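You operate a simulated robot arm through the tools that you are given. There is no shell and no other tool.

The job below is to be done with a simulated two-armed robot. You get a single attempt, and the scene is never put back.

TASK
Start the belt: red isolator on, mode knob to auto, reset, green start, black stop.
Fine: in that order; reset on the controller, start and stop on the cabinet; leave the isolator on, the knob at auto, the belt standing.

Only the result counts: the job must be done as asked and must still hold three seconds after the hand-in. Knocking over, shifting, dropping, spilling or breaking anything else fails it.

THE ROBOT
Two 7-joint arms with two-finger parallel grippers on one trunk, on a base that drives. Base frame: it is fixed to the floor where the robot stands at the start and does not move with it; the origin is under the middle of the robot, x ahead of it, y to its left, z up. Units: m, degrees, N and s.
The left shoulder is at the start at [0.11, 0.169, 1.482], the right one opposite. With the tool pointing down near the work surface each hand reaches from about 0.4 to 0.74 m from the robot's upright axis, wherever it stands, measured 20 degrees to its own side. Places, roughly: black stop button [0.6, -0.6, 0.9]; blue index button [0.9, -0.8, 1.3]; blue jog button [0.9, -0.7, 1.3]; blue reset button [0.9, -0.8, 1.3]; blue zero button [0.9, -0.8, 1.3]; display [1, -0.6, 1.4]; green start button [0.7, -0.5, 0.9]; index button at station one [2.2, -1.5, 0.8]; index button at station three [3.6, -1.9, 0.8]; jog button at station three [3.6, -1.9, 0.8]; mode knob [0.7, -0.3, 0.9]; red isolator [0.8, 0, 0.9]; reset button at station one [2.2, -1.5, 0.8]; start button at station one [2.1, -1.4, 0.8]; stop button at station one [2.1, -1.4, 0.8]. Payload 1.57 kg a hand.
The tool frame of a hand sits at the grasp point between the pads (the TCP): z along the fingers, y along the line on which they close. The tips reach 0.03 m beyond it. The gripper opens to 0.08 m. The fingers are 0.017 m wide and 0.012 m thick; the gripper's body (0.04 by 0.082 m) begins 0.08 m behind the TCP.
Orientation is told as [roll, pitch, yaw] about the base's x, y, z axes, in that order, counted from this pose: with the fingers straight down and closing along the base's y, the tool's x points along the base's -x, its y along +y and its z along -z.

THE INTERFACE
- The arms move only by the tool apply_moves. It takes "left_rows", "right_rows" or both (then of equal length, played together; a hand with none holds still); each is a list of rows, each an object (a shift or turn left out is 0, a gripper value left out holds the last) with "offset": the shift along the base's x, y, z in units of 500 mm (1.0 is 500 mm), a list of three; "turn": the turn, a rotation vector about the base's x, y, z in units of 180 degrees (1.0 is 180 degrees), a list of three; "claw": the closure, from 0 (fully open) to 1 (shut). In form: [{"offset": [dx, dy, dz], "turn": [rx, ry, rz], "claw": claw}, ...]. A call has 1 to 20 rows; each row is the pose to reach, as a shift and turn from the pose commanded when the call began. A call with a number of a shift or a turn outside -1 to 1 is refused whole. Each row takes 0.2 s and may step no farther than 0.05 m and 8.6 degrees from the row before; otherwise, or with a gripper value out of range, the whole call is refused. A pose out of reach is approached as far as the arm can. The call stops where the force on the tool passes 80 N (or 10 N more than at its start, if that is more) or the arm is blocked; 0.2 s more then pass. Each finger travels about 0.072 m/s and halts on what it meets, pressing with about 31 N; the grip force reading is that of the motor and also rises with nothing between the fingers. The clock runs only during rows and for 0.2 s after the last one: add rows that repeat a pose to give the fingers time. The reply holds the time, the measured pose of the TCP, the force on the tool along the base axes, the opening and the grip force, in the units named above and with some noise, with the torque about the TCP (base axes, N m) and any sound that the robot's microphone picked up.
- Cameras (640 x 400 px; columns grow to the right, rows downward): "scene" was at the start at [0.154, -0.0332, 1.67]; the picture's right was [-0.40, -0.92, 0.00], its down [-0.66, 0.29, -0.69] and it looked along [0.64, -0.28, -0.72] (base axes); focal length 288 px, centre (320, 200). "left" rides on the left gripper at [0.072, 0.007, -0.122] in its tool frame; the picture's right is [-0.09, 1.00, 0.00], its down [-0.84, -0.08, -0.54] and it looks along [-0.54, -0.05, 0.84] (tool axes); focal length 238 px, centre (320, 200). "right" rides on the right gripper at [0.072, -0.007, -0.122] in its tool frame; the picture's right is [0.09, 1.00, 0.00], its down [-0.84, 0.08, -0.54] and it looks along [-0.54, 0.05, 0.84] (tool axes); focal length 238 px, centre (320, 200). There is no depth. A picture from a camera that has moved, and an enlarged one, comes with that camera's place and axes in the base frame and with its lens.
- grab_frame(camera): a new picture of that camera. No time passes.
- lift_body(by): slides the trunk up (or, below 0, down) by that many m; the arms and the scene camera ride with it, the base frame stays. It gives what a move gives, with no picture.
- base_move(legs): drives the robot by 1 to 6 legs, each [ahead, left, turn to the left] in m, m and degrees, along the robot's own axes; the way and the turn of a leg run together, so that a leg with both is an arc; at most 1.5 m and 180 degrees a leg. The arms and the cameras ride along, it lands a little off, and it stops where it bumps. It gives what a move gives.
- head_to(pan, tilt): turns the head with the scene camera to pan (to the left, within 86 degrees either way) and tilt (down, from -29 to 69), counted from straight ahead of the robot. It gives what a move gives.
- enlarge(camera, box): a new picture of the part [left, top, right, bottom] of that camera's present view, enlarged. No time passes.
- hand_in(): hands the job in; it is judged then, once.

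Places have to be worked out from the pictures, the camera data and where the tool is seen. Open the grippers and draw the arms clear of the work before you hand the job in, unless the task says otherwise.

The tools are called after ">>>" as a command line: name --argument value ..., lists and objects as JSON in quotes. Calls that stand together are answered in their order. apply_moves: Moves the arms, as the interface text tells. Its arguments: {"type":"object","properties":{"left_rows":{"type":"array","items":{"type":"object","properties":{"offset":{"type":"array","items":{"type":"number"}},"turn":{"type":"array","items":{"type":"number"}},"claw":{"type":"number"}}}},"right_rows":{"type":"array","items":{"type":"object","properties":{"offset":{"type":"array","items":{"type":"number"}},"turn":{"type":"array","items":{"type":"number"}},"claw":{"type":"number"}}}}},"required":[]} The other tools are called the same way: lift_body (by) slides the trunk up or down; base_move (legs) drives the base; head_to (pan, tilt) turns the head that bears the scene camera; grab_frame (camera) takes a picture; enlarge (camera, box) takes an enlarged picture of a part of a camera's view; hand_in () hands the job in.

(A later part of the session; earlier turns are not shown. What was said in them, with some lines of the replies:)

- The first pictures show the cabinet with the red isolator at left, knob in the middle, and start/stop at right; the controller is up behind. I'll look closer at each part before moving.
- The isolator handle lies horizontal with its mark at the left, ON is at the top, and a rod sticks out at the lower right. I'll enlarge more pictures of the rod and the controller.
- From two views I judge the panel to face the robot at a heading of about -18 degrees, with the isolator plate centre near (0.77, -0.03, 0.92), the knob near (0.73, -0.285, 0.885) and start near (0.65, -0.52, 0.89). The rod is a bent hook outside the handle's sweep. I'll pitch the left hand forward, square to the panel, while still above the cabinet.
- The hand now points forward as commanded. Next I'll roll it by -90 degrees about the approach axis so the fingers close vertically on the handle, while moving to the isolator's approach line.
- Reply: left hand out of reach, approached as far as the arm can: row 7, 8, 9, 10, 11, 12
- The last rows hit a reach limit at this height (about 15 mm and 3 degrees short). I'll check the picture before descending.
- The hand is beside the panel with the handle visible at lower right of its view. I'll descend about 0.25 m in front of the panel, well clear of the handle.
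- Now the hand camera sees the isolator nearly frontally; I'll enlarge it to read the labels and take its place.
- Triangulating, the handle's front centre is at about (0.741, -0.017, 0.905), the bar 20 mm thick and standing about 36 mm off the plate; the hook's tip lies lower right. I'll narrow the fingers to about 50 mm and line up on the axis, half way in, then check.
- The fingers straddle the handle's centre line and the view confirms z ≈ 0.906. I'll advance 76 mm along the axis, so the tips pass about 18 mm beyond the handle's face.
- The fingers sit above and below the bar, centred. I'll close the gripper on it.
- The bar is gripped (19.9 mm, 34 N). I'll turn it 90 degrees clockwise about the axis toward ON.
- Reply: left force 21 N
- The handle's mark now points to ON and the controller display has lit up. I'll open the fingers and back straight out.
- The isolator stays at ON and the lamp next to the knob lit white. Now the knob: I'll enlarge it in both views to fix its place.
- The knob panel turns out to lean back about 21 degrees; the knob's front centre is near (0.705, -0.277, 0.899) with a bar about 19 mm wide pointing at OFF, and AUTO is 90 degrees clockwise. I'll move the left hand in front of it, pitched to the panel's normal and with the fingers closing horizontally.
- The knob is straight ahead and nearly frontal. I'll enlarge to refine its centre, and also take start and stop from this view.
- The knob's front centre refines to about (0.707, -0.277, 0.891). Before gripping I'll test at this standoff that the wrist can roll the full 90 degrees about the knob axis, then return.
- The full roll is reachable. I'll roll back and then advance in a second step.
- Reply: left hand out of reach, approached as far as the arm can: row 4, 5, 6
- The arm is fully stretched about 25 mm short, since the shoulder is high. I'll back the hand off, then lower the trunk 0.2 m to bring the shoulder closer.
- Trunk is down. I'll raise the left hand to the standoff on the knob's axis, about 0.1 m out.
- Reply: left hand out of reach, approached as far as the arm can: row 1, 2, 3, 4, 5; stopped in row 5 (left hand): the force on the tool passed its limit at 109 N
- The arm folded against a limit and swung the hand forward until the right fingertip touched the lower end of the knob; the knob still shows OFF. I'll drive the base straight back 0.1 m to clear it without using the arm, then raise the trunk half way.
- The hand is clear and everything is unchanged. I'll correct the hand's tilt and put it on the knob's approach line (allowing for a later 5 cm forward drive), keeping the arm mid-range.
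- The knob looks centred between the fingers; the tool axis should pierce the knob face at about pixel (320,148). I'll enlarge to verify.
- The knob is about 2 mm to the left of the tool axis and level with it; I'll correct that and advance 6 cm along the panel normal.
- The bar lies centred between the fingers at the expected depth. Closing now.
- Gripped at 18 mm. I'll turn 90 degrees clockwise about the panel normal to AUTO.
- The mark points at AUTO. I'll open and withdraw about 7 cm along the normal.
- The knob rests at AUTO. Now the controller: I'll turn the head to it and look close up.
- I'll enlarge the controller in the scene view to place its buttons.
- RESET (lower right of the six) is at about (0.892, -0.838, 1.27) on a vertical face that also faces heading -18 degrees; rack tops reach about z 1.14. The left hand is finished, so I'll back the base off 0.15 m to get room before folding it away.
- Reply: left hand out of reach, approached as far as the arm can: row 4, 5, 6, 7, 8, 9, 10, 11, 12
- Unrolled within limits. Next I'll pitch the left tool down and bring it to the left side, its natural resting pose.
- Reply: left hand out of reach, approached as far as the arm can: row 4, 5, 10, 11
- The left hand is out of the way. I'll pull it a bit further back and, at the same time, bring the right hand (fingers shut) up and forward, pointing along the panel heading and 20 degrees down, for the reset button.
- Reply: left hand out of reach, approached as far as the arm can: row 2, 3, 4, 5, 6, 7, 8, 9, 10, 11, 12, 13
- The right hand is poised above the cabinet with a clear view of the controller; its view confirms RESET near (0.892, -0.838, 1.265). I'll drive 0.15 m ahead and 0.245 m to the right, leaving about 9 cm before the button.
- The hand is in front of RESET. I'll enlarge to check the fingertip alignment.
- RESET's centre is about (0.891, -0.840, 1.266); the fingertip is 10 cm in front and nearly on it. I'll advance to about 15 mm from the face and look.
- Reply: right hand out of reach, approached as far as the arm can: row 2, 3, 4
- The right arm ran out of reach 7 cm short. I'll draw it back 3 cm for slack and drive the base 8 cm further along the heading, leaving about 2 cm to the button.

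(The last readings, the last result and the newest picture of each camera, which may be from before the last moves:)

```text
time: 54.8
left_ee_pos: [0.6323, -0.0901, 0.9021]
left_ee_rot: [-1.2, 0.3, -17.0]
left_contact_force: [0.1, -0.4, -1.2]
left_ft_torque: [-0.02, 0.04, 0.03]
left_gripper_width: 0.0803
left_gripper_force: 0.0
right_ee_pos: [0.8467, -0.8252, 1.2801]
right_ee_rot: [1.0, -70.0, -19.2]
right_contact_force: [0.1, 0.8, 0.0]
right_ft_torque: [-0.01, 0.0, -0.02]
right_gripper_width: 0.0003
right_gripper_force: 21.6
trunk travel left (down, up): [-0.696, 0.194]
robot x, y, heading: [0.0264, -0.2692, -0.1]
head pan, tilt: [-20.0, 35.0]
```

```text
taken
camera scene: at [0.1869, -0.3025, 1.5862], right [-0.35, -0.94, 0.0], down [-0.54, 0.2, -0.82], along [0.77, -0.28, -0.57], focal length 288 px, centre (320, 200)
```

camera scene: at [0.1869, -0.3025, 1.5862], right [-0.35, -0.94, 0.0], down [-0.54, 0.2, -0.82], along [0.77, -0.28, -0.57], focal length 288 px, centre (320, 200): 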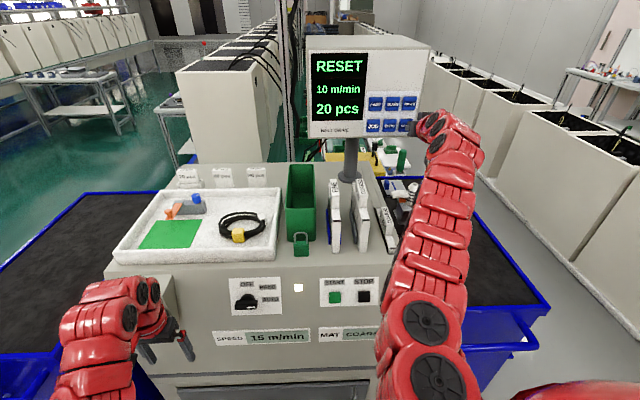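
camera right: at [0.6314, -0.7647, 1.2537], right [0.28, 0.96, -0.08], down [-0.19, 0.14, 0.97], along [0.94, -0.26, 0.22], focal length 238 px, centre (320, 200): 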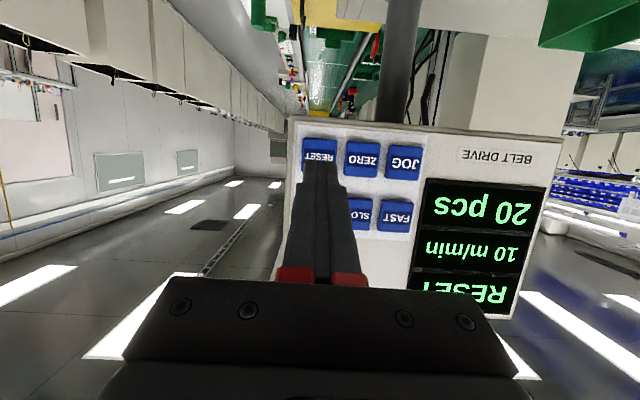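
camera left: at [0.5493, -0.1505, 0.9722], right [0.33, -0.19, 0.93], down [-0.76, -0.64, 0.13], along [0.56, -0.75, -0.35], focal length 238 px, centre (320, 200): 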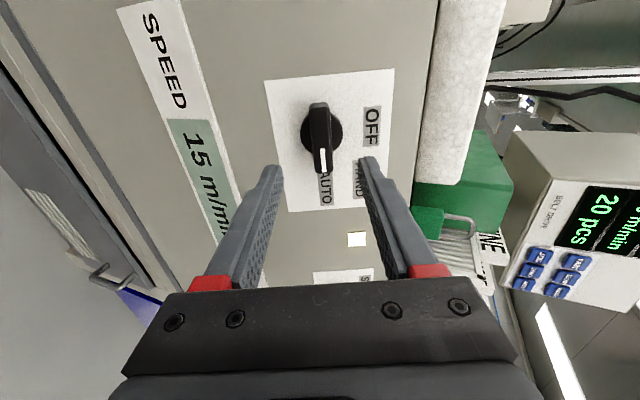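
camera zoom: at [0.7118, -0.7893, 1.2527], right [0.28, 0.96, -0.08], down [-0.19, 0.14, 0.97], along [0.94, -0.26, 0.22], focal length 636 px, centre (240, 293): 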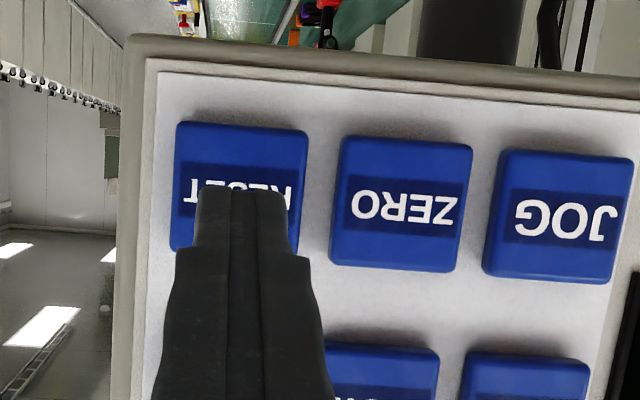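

The tip is about 19 mm from RESET's face and 6 mm above its centre. I'll lower 5 mm and press in small steps along the heading to about 8 mm past the face, then hold briefly.

>>> apply_moves --right_rows '[{"offset": [0.0247, -0.008, -0.01]}, {"offset": [0.0342, -0.0111, -0.01]}, {"offset": [0.0418, -0.0136, -0.01]}, {"offset": [0.0494, -0.0161, -0.01]}, {"offset": [0.0494, -0.0161, -0.01]}]'

>>> grab_frame --camera "scene"

>>> enlarge --camera "right" --box '[260, 90, 440, 240]'

```text
time: 56.0
left_ee_pos: [0.6312, -0.0901, 0.9025]
left_ee_rot: [-1.2, 0.2, -17.1]
left_contact_force: [-0.1, 0.2, -0.1]
left_ft_torque: [0.0, 0.01, 0.01]
left_gripper_width: 0.08
left_gripper_force: 0.1
right_ee_pos: [0.8699, -0.8336, 1.276]
right_ee_rot: [1.0, -70.2, -19.3]
right_contact_force: [-2.6, 0.5, 0.6]
right_ft_torque: [-0.05, 0.01, -0.03]
right_gripper_width: 0.0
right_gripper_force: 20.5
trunk travel left (down, up): [-0.696, 0.194]
robot x, y, heading: [0.0247, -0.2713, -0.3]
head pan, tilt: [-20.0, 35.0]
heard: click
```

```text
taken
camera scene: at [0.1858, -0.3021, 1.5863], right [-0.35, -0.94, 0.0], down [-0.54, 0.2, -0.82], along [0.77, -0.28, -0.57], focal length 288 px, centre (320, 200)
```

scene: 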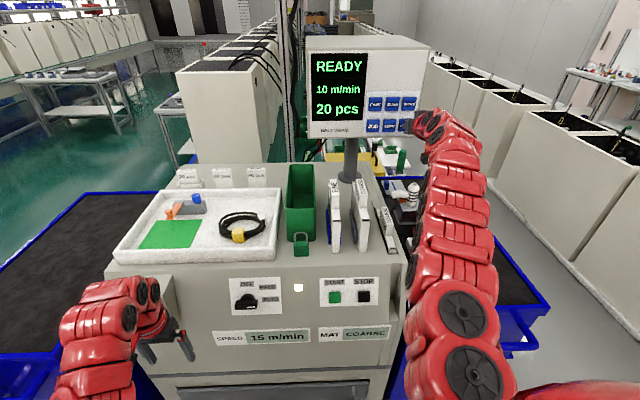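

```text
2.67 times, centred on (350, 165) of right
camera zoom: at [0.7355, -0.7969, 1.2493], right [0.28, 0.96, -0.08], down [-0.19, 0.14, 0.97], along [0.94, -0.26, 0.22], focal length 636 px, centre (240, 293)
```

zoom: 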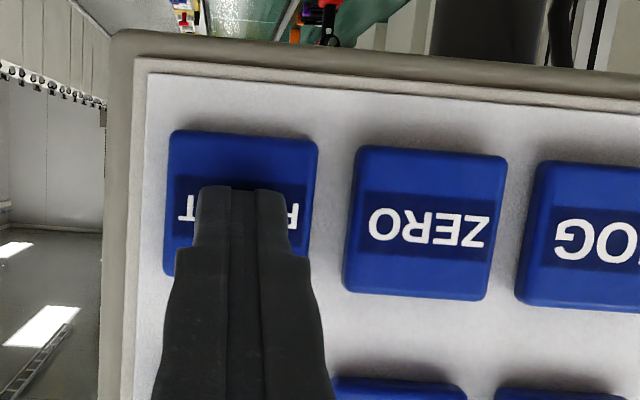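

The display now reads READY after a click: reset is done. I'll draw the hand straight back 5 cm, then reverse the base to a spot suited to the start and stop buttons.

>>> apply_moves --right_rows '[{"offset": [-0.0476, 0.0155, 0]}, {"offset": [-0.0951, 0.0309, 0]}, {"offset": [-0.0951, 0.0309, 0]}]'

>>> base_move --legs '[[-0.235, 0.185, 0]]'

>>> grab_frame --camera "scene"

```text
time: 56.8
left_ee_pos: [0.6334, -0.089, 0.9017]
left_ee_rot: [-1.3, 0.3, -17.0]
left_contact_force: [1.0, 0.7, -0.4]
left_ft_torque: [0.0, 0.02, -0.02]
left_gripper_width: 0.0803
left_gripper_force: 0.0
right_ee_pos: [0.8218, -0.8175, 1.2737]
right_ee_rot: [0.9, -70.0, -19.2]
right_contact_force: [-0.3, -0.3, 0.3]
right_ft_torque: [0.0, 0.02, 0.0]
right_gripper_width: 0.0
right_gripper_force: 21.2
trunk travel left (down, up): [-0.696, 0.194]
robot x, y, heading: [0.0235, -0.2702, -0.2]
head pan, tilt: [-20.0, 35.0]
```

```text
time: 58.9
left_ee_pos: [0.4048, 0.0965, 0.9023]
left_ee_rot: [-1.3, 0.3, -17.3]
left_contact_force: [0.9, 0.9, 0.0]
left_ft_torque: [0.01, 0.05, -0.01]
left_gripper_width: 0.0801
left_gripper_force: 0.0
right_ee_pos: [0.5903, -0.6323, 1.2739]
right_ee_rot: [1.2, -70.2, -19.5]
right_contact_force: [-0.2, -0.7, -0.6]
right_ft_torque: [-0.01, 0.02, 0.0]
right_gripper_width: 0.0001
right_gripper_force: 21.4
trunk travel left (down, up): [-0.696, 0.194]
robot x, y, heading: [-0.2076, -0.0812, -0.5]
head pan, tilt: [-20.0, 35.0]
```

```text
taken
camera scene: at [-0.0422, -0.1148, 1.5862], right [-0.35, -0.94, 0.0], down [-0.54, 0.2, -0.82], along [0.77, -0.29, -0.57], focal length 288 px, centre (320, 200)
```

scene: 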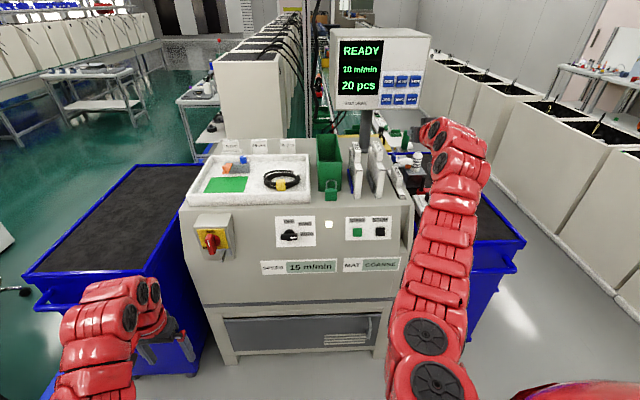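

The belt is READY and the path in front of the panel is free. I'll bring the right hand down in front of the cabinet's start button, in two stages to watch for arm limits.

>>> apply_moves --right_rows '[{"offset": [-0.07, 0, -0.01]}, {"offset": [-0.08, 0.02, -0.09]}, {"offset": [-0.08, 0.05, -0.17]}, {"offset": [-0.08, 0.08, -0.25]}, {"offset": [-0.08, 0.11, -0.33]}, {"offset": [-0.08, 0.11, -0.33]}]'

```text
time: 60.3
left_ee_pos: [0.4044, 0.0969, 0.902]
left_ee_rot: [-1.2, 0.2, -17.3]
left_contact_force: [0.4, -0.1, 0.0]
left_ft_torque: [-0.02, 0.0, 0.01]
left_gripper_width: 0.0799
left_gripper_force: 0.0
right_ee_pos: [0.5506, -0.5787, 1.1075]
right_ee_rot: [1.2, -70.1, -19.5]
right_contact_force: [-0.2, 1.0, -0.9]
right_ft_torque: [0.0, -0.04, 0.01]
right_gripper_width: 0.0
right_gripper_force: 21.3
trunk travel left (down, up): [-0.696, 0.194]
robot x, y, heading: [-0.2013, -0.0829, -0.3]
head pan, tilt: [-20.0, 35.0]
```

No limits met. Continuing down to the standoff about 8 cm off the start button.

>>> apply_moves --right_rows '[{"offset": [0, 0.034, -0.073]}, {"offset": [0, 0.068, -0.146]}, {"offset": [0, 0.102, -0.219]}, {"offset": [0.005, 0.136, -0.292]}, {"offset": [0.014, 0.171, -0.365]}, {"offset": [0.014, 0.171, -0.365]}]'

>>> grab_frame --camera "right"

>>> enlarge --camera "scene" --box '[330, 200, 430, 270]'

```text
time: 61.7
left_ee_pos: [0.4051, 0.0972, 0.9033]
left_ee_rot: [-1.3, 0.3, -17.4]
left_contact_force: [-0.7, -0.1, 0.4]
left_ft_torque: [0.0, 0.02, 0.01]
left_gripper_width: 0.0798
left_gripper_force: 0.0
right_ee_pos: [0.5583, -0.4923, 0.9276]
right_ee_rot: [1.1, -70.0, -19.4]
right_contact_force: [-0.5, 0.4, 0.2]
right_ft_torque: [-0.02, 0.01, 0.01]
right_gripper_width: 0.0001
right_gripper_force: 21.1
trunk travel left (down, up): [-0.696, 0.194]
robot x, y, heading: [-0.2077, -0.0808, -0.2]
head pan, tilt: [-20.0, 35.0]
```

```text
taken
camera right: at [0.4246, -0.4544, 0.9016], right [0.29, 0.95, -0.08], down [-0.19, 0.14, 0.97], along [0.94, -0.26, 0.22], focal length 238 px, centre (320, 200)
```

right: 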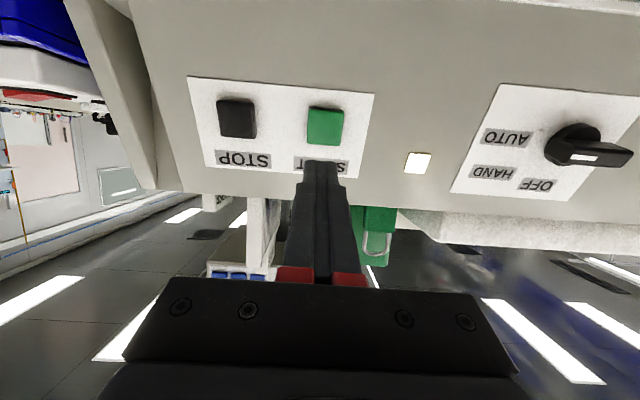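

```text
5.71 times, centred on (380, 235) of scene
camera zoom: at [-0.0426, -0.1149, 1.5863], right [-0.35, -0.94, 0.0], down [-0.54, 0.2, -0.82], along [0.77, -0.29, -0.57], focal length 1646 px, centre (-23, 0)
```

zoom: 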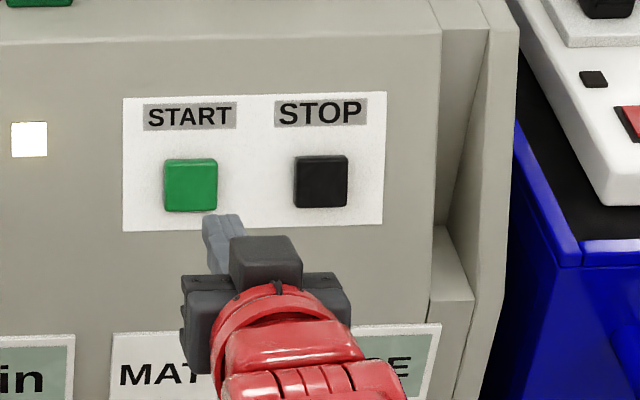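

Start is at about (0.660, -0.525, 0.882), stop about (0.636, -0.608, 0.881). I'll move to about 12 mm in front of start and check.

>>> apply_moves --right_rows '[{"offset": [0.045, -0.014, -0.022]}, {"offset": [0.09, -0.0275, -0.043]}, {"offset": [0.129, -0.0396, -0.0618]}, {"offset": [0.129, -0.0396, -0.0618]}]'

>>> enlarge --camera "right" --box '[200, 80, 420, 240]'

>>> enlarge --camera "scene" --box '[330, 200, 430, 270]'

```text
time: 62.7
left_ee_pos: [0.4034, 0.0974, 0.9027]
left_ee_rot: [-1.2, 0.3, -17.3]
left_contact_force: [-0.4, 0.7, 0.0]
left_ft_torque: [0.01, 0.02, 0.02]
left_gripper_width: 0.0798
left_gripper_force: 0.1
right_ee_pos: [0.6221, -0.5103, 0.8945]
right_ee_rot: [0.8, -70.1, -19.5]
right_contact_force: [0.4, 0.6, -0.3]
right_ft_torque: [0.01, -0.02, 0.0]
right_gripper_width: 0.0
right_gripper_force: 21.6
trunk travel left (down, up): [-0.696, 0.194]
robot x, y, heading: [-0.2049, -0.0864, -0.5]
head pan, tilt: [-20.0, 35.0]
```

```text
2.50 times, centred on (310, 160) of right
camera zoom: at [0.4888, -0.4731, 0.8691], right [0.29, 0.95, -0.08], down [-0.19, 0.14, 0.97], along [0.94, -0.26, 0.22], focal length 596 px, centre (345, 300)
```

zoom: 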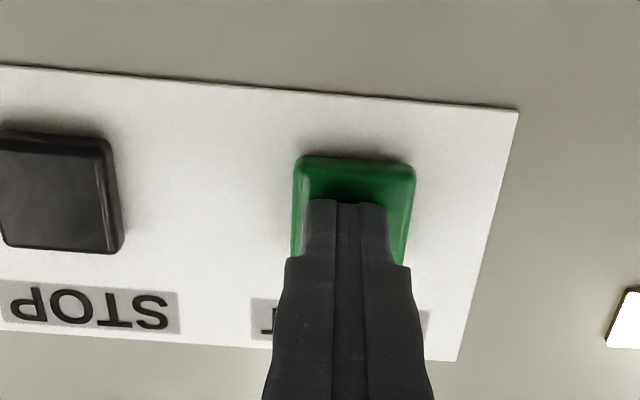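

```text
5.71 times, centred on (380, 235) of scene
camera zoom: at [-0.0427, -0.1144, 1.5863], right [-0.35, -0.94, 0.0], down [-0.54, 0.2, -0.82], along [0.77, -0.29, -0.57], focal length 1646 px, centre (-23, 0)
```

zoom: 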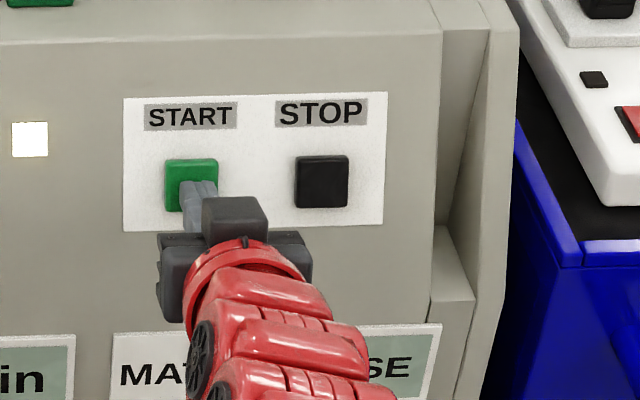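

The tip is over the middle of the start button. I'll press in small steps along the panel normal.

>>> apply_moves --right_rows '[{"offset": [0.0142, -0.0046, -0.0058]}, {"offset": [0.0212, -0.0069, -0.0088]}, {"offset": [0.0283, -0.0092, -0.0117]}, {"offset": [0.0354, -0.0115, -0.0146]}, {"offset": [0.0354, -0.0115, -0.0146]}]'

>>> grab_frame --camera "scene"

```text
time: 63.9
left_ee_pos: [0.3989, 0.0993, 0.905]
left_ee_rot: [-1.2, 0.1, -17.3]
left_contact_force: [0.3, -0.2, 0.1]
left_ft_torque: [-0.01, -0.01, 0.0]
left_gripper_width: 0.0798
left_gripper_force: 0.2
right_ee_pos: [0.6338, -0.5141, 0.8912]
right_ee_rot: [0.9, -70.3, -19.3]
right_contact_force: [-39.7, 19.3, 5.2]
right_ft_torque: [0.12, 0.63, 0.25]
right_gripper_width: 0.0001
right_gripper_force: 21.4
trunk travel left (down, up): [-0.696, 0.194]
robot x, y, heading: [-0.2064, -0.0837, -0.4]
head pan, tilt: [-20.0, 35.0]
heard: click
```

```text
taken
camera scene: at [-0.0502, -0.1108, 1.5871], right [-0.35, -0.94, 0.0], down [-0.53, 0.2, -0.82], along [0.77, -0.29, -0.57], focal length 288 px, centre (320, 200)
```

scene: 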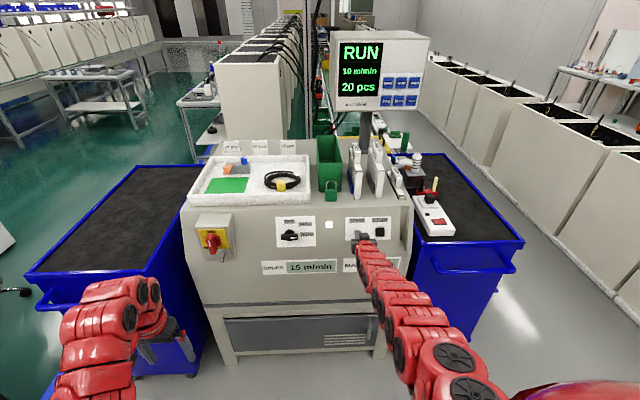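

The display reads RUN, so start worked. I'll back off 5 cm and shift 87 mm right to stand in front of stop.

>>> apply_moves --right_rows '[{"offset": [-0.0442, 0.0144, 0.0183]}, {"offset": [-0.0885, 0.0288, 0.0366]}, {"offset": [-0.1055, -0.0265, 0.0363]}, {"offset": [-0.1225, -0.0819, 0.036]}, {"offset": [-0.1395, -0.1372, 0.0356]}, {"offset": [-0.1395, -0.1372, 0.0356]}]'

>>> enlarge --camera "right" --box '[200, 80, 420, 240]'

>>> grab_frame --camera "scene"

>>> enlarge --camera "scene" --box '[330, 200, 430, 270]'

```text
time: 65.3
left_ee_pos: [0.4046, 0.097, 0.9022]
left_ee_rot: [-1.2, 0.4, -17.3]
left_contact_force: [0.5, -0.3, 0.3]
left_ft_torque: [-0.03, -0.01, 0.01]
left_gripper_width: 0.0799
left_gripper_force: 0.1
right_ee_pos: [0.5694, -0.585, 0.9062]
right_ee_rot: [1.1, -70.1, -19.3]
right_contact_force: [0.1, -0.5, -0.9]
right_ft_torque: [0.01, 0.03, 0.01]
right_gripper_width: 0.0
right_gripper_force: 21.0
trunk travel left (down, up): [-0.696, 0.194]
robot x, y, heading: [-0.2054, -0.0808, -0.5]
head pan, tilt: [-20.0, 35.0]
```

```text
2.50 times, centred on (310, 160) of right
camera zoom: at [0.4355, -0.5482, 0.8805], right [0.29, 0.95, -0.08], down [-0.19, 0.14, 0.97], along [0.94, -0.26, 0.22], focal length 596 px, centre (345, 300)
```

zoom: 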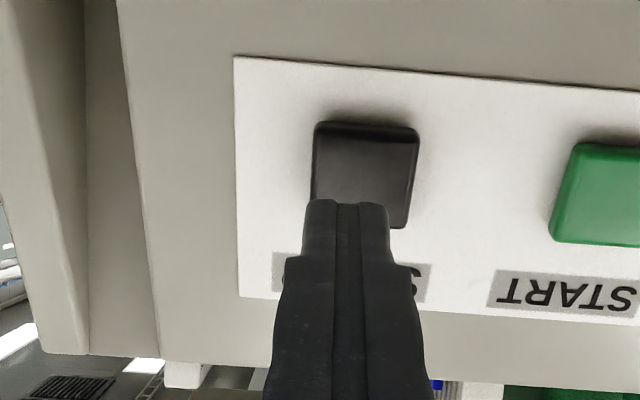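

```text
taken
camera scene: at [-0.0415, -0.1144, 1.5862], right [-0.35, -0.94, 0.0], down [-0.54, 0.2, -0.82], along [0.77, -0.29, -0.57], focal length 288 px, centre (320, 200)
```

scene: 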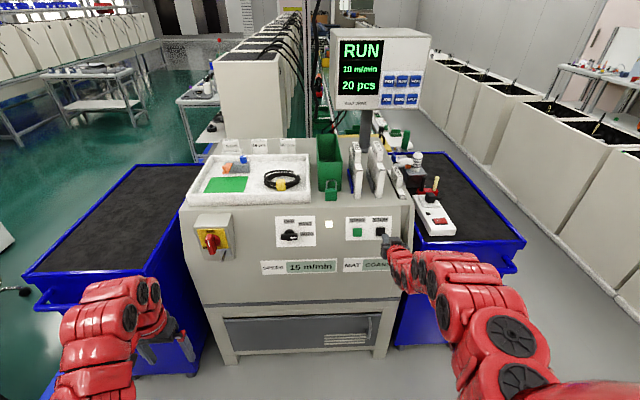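

```text
5.71 times, centred on (380, 235) of scene
camera zoom: at [-0.0415, -0.1144, 1.5862], right [-0.35, -0.94, 0.0], down [-0.54, 0.2, -0.82], along [0.77, -0.29, -0.57], focal length 1646 px, centre (-23, 0)
```

zoom: 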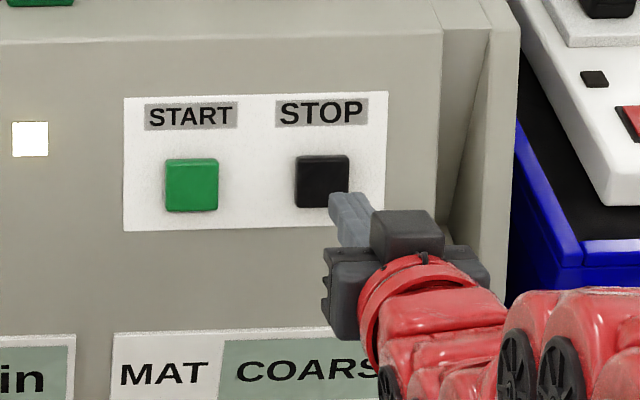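

The display shows RUN and the stop button sits about 5 mm left of the tip's line. I'll correct that and press along the normal in small steps.

>>> apply_moves --right_rows '[{"offset": [0.0472, -0.0054, -0.0164]}, {"offset": [0.0702, -0.0128, -0.0258]}, {"offset": [0.0792, -0.0158, -0.0294]}, {"offset": [0.0862, -0.018, -0.0324]}, {"offset": [0.0916, -0.0198, -0.0346]}, {"offset": [0.0916, -0.0198, -0.0346]}]'

>>> grab_frame --camera "scene"

```text
time: 66.7
left_ee_pos: [0.4021, 0.0962, 0.9042]
left_ee_rot: [-1.2, 0.2, -17.2]
left_contact_force: [0.7, 0.3, 0.2]
left_ft_torque: [0.01, 0.01, 0.01]
left_gripper_width: 0.0798
left_gripper_force: 0.0
right_ee_pos: [0.6068, -0.5949, 0.896]
right_ee_rot: [1.0, -70.2, -19.5]
right_contact_force: [-23.9, 8.5, -3.7]
right_ft_torque: [0.18, 0.52, 0.02]
right_gripper_width: 0.0001
right_gripper_force: 21.6
right hand out of reach, approached as far as the arm can: row 3, 4, 5, 6
trunk travel left (down, up): [-0.696, 0.194]
robot x, y, heading: [-0.2056, -0.0813, -0.3]
head pan, tilt: [-20.0, 35.0]
heard: click
```

```text
taken
camera scene: at [-0.0458, -0.1137, 1.5866], right [-0.35, -0.94, 0.0], down [-0.54, 0.2, -0.82], along [0.77, -0.29, -0.57], focal length 288 px, centre (320, 200)
```

scene: 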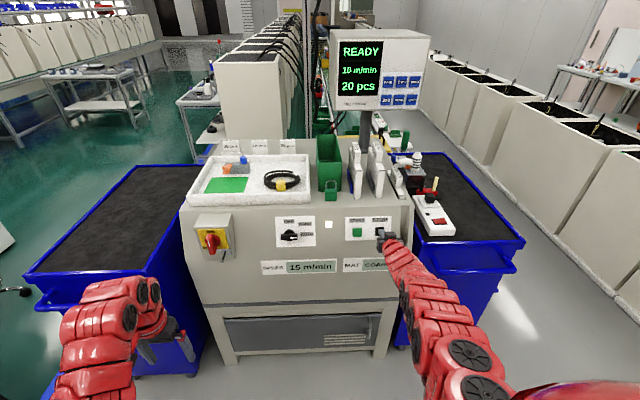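

A click, and the display went back to READY: the belt is stopped. I'll withdraw the right hand along the normal, open it, and then back the base away.

>>> apply_moves --right_rows '[{"offset": [-0.0442, 0.0144, 0.0183]}, {"offset": [-0.0885, 0.0288, 0.0366]}, {"offset": [-0.115, 0.0374, 0.0476]}, {"offset": [-0.115, 0.0374, 0.0476], "claw": 0.5}, {"offset": [-0.115, 0.0374, 0.0476], "claw": 0}, {"offset": [-0.115, 0.0374, 0.0476], "claw": 0}, {"offset": [-0.115, 0.0374, 0.0476], "claw": 0}]'

>>> base_move --legs '[[-0.15, 0, 0]]'

>>> grab_frame --camera "scene"

>>> grab_frame --camera "right"

```text
time: 68.3
left_ee_pos: [0.4052, 0.0961, 0.9026]
left_ee_rot: [-1.3, 0.5, -17.3]
left_contact_force: [-0.1, 0.0, -0.6]
left_ft_torque: [-0.03, -0.04, 0.03]
left_gripper_width: 0.08
left_gripper_force: 0.1
right_ee_pos: [0.5518, -0.5753, 0.9186]
right_ee_rot: [0.9, -70.1, -19.3]
right_contact_force: [0.4, 0.8, 0.1]
right_ft_torque: [-0.01, -0.01, -0.01]
right_gripper_width: 0.0802
right_gripper_force: 0.0
trunk travel left (down, up): [-0.696, 0.194]
robot x, y, heading: [-0.2055, -0.0842, -0.5]
head pan, tilt: [-20.0, 35.0]
```

```text
time: 69.6
left_ee_pos: [0.2538, 0.0975, 0.9025]
left_ee_rot: [-1.2, 0.3, -17.2]
left_contact_force: [0.1, 0.5, -0.2]
left_ft_torque: [0.01, -0.02, 0.0]
left_gripper_width: 0.0799
left_gripper_force: 0.1
right_ee_pos: [0.4011, -0.5737, 0.9181]
right_ee_rot: [1.2, -70.2, -19.5]
right_contact_force: [0.9, -0.3, 0.6]
right_ft_torque: [0.0, 0.02, -0.03]
right_gripper_width: 0.0802
right_gripper_force: 0.1
trunk travel left (down, up): [-0.696, 0.194]
robot x, y, heading: [-0.3522, -0.0806, -0.0]
head pan, tilt: [-20.0, 35.0]
```

```text
taken
camera scene: at [-0.1925, -0.1137, 1.5862], right [-0.35, -0.94, 0.0], down [-0.54, 0.2, -0.82], along [0.77, -0.28, -0.57], focal length 288 px, centre (320, 200)
```

scene: 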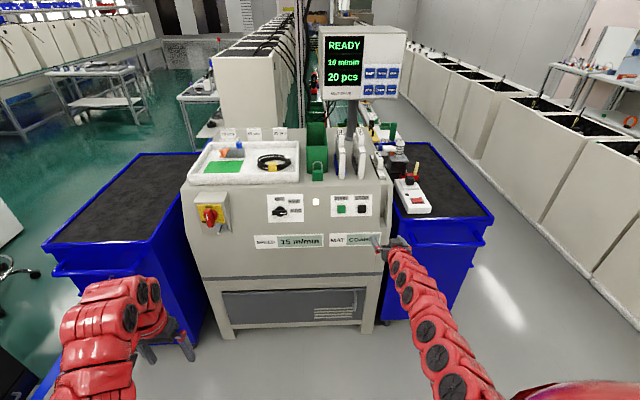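

```text
taken
camera right: at [0.2675, -0.5368, 0.892], right [0.28, 0.96, -0.08], down [-0.19, 0.14, 0.97], along [0.94, -0.26, 0.22], focal length 238 px, centre (320, 200)
```

right: 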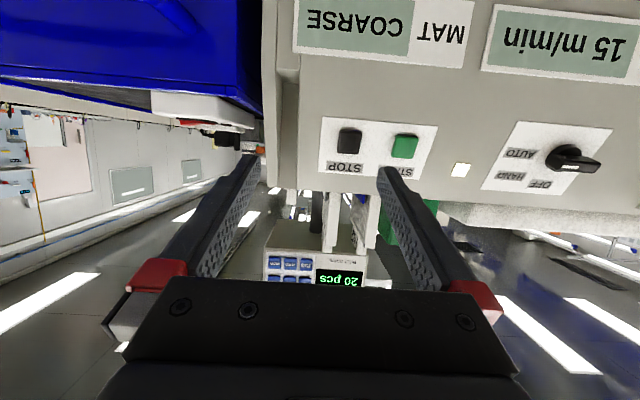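

Both hands are open and clear of the cabinet. One last close look at the isolator, knob and display before handing in.

>>> enlarge --camera "scene" --box '[185, 180, 385, 250]'

>>> enlarge --camera "scene" --box '[310, 20, 420, 110]'

```text
3.20 times, centred on (285, 215) of scene
camera zoom: at [-0.1925, -0.1137, 1.5862], right [-0.35, -0.94, 0.0], down [-0.54, 0.2, -0.82], along [0.77, -0.28, -0.57], focal length 922 px, centre (432, 152)
```

zoom: 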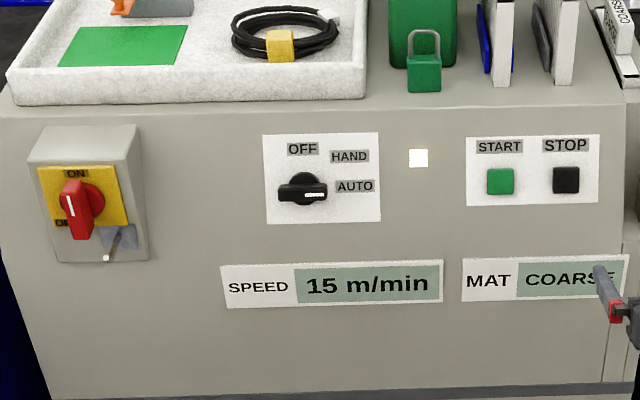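

```text
4.44 times, centred on (365, 65) of scene
camera zoom: at [-0.1925, -0.1137, 1.5862], right [-0.35, -0.94, 0.0], down [-0.54, 0.2, -0.82], along [0.77, -0.28, -0.57], focal length 1280 px, centre (120, 800)
```

zoom: 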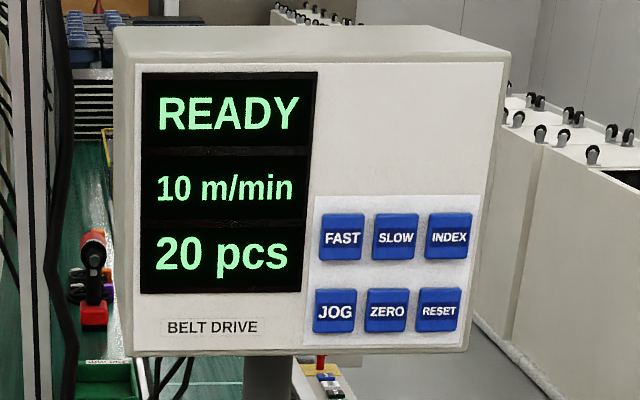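

The isolator is at ON, the knob at AUTO, and the display reads READY with the belt standing. Nothing else has moved, so I'm handing in.

>>> hand_in

```text
The job is handed in.
```

The job is done and handed in. The red isolator is on, the mode knob is at auto and the belt is standing, with READY on the controller display.

The five steps were done in the order you gave:

| Step | Result |
|---|---|
| Red isolator to on | Handle mark points at ON and the controller display lit up |
| Mode knob to auto | Knob mark points at AUTO |
| Reset on the controller | Click heard; display changed from RESET to READY |
| Green start on the cabinet | Click heard; display changed to RUN |
| Black stop on the cabinet | Click heard; display went back to READY |

While I was lining up on the knob, the left hand hit a reach limit. A fingertip struck the knob's lower end and stopped on a 109 N force reading. The knob was still at OFF afterwards and turned normally to auto. No damage showed in the later pictures.

Both grippers were opened and drawn clear of the cabinet before hand-in. The last pictures showed nothing else shifted or knocked over.
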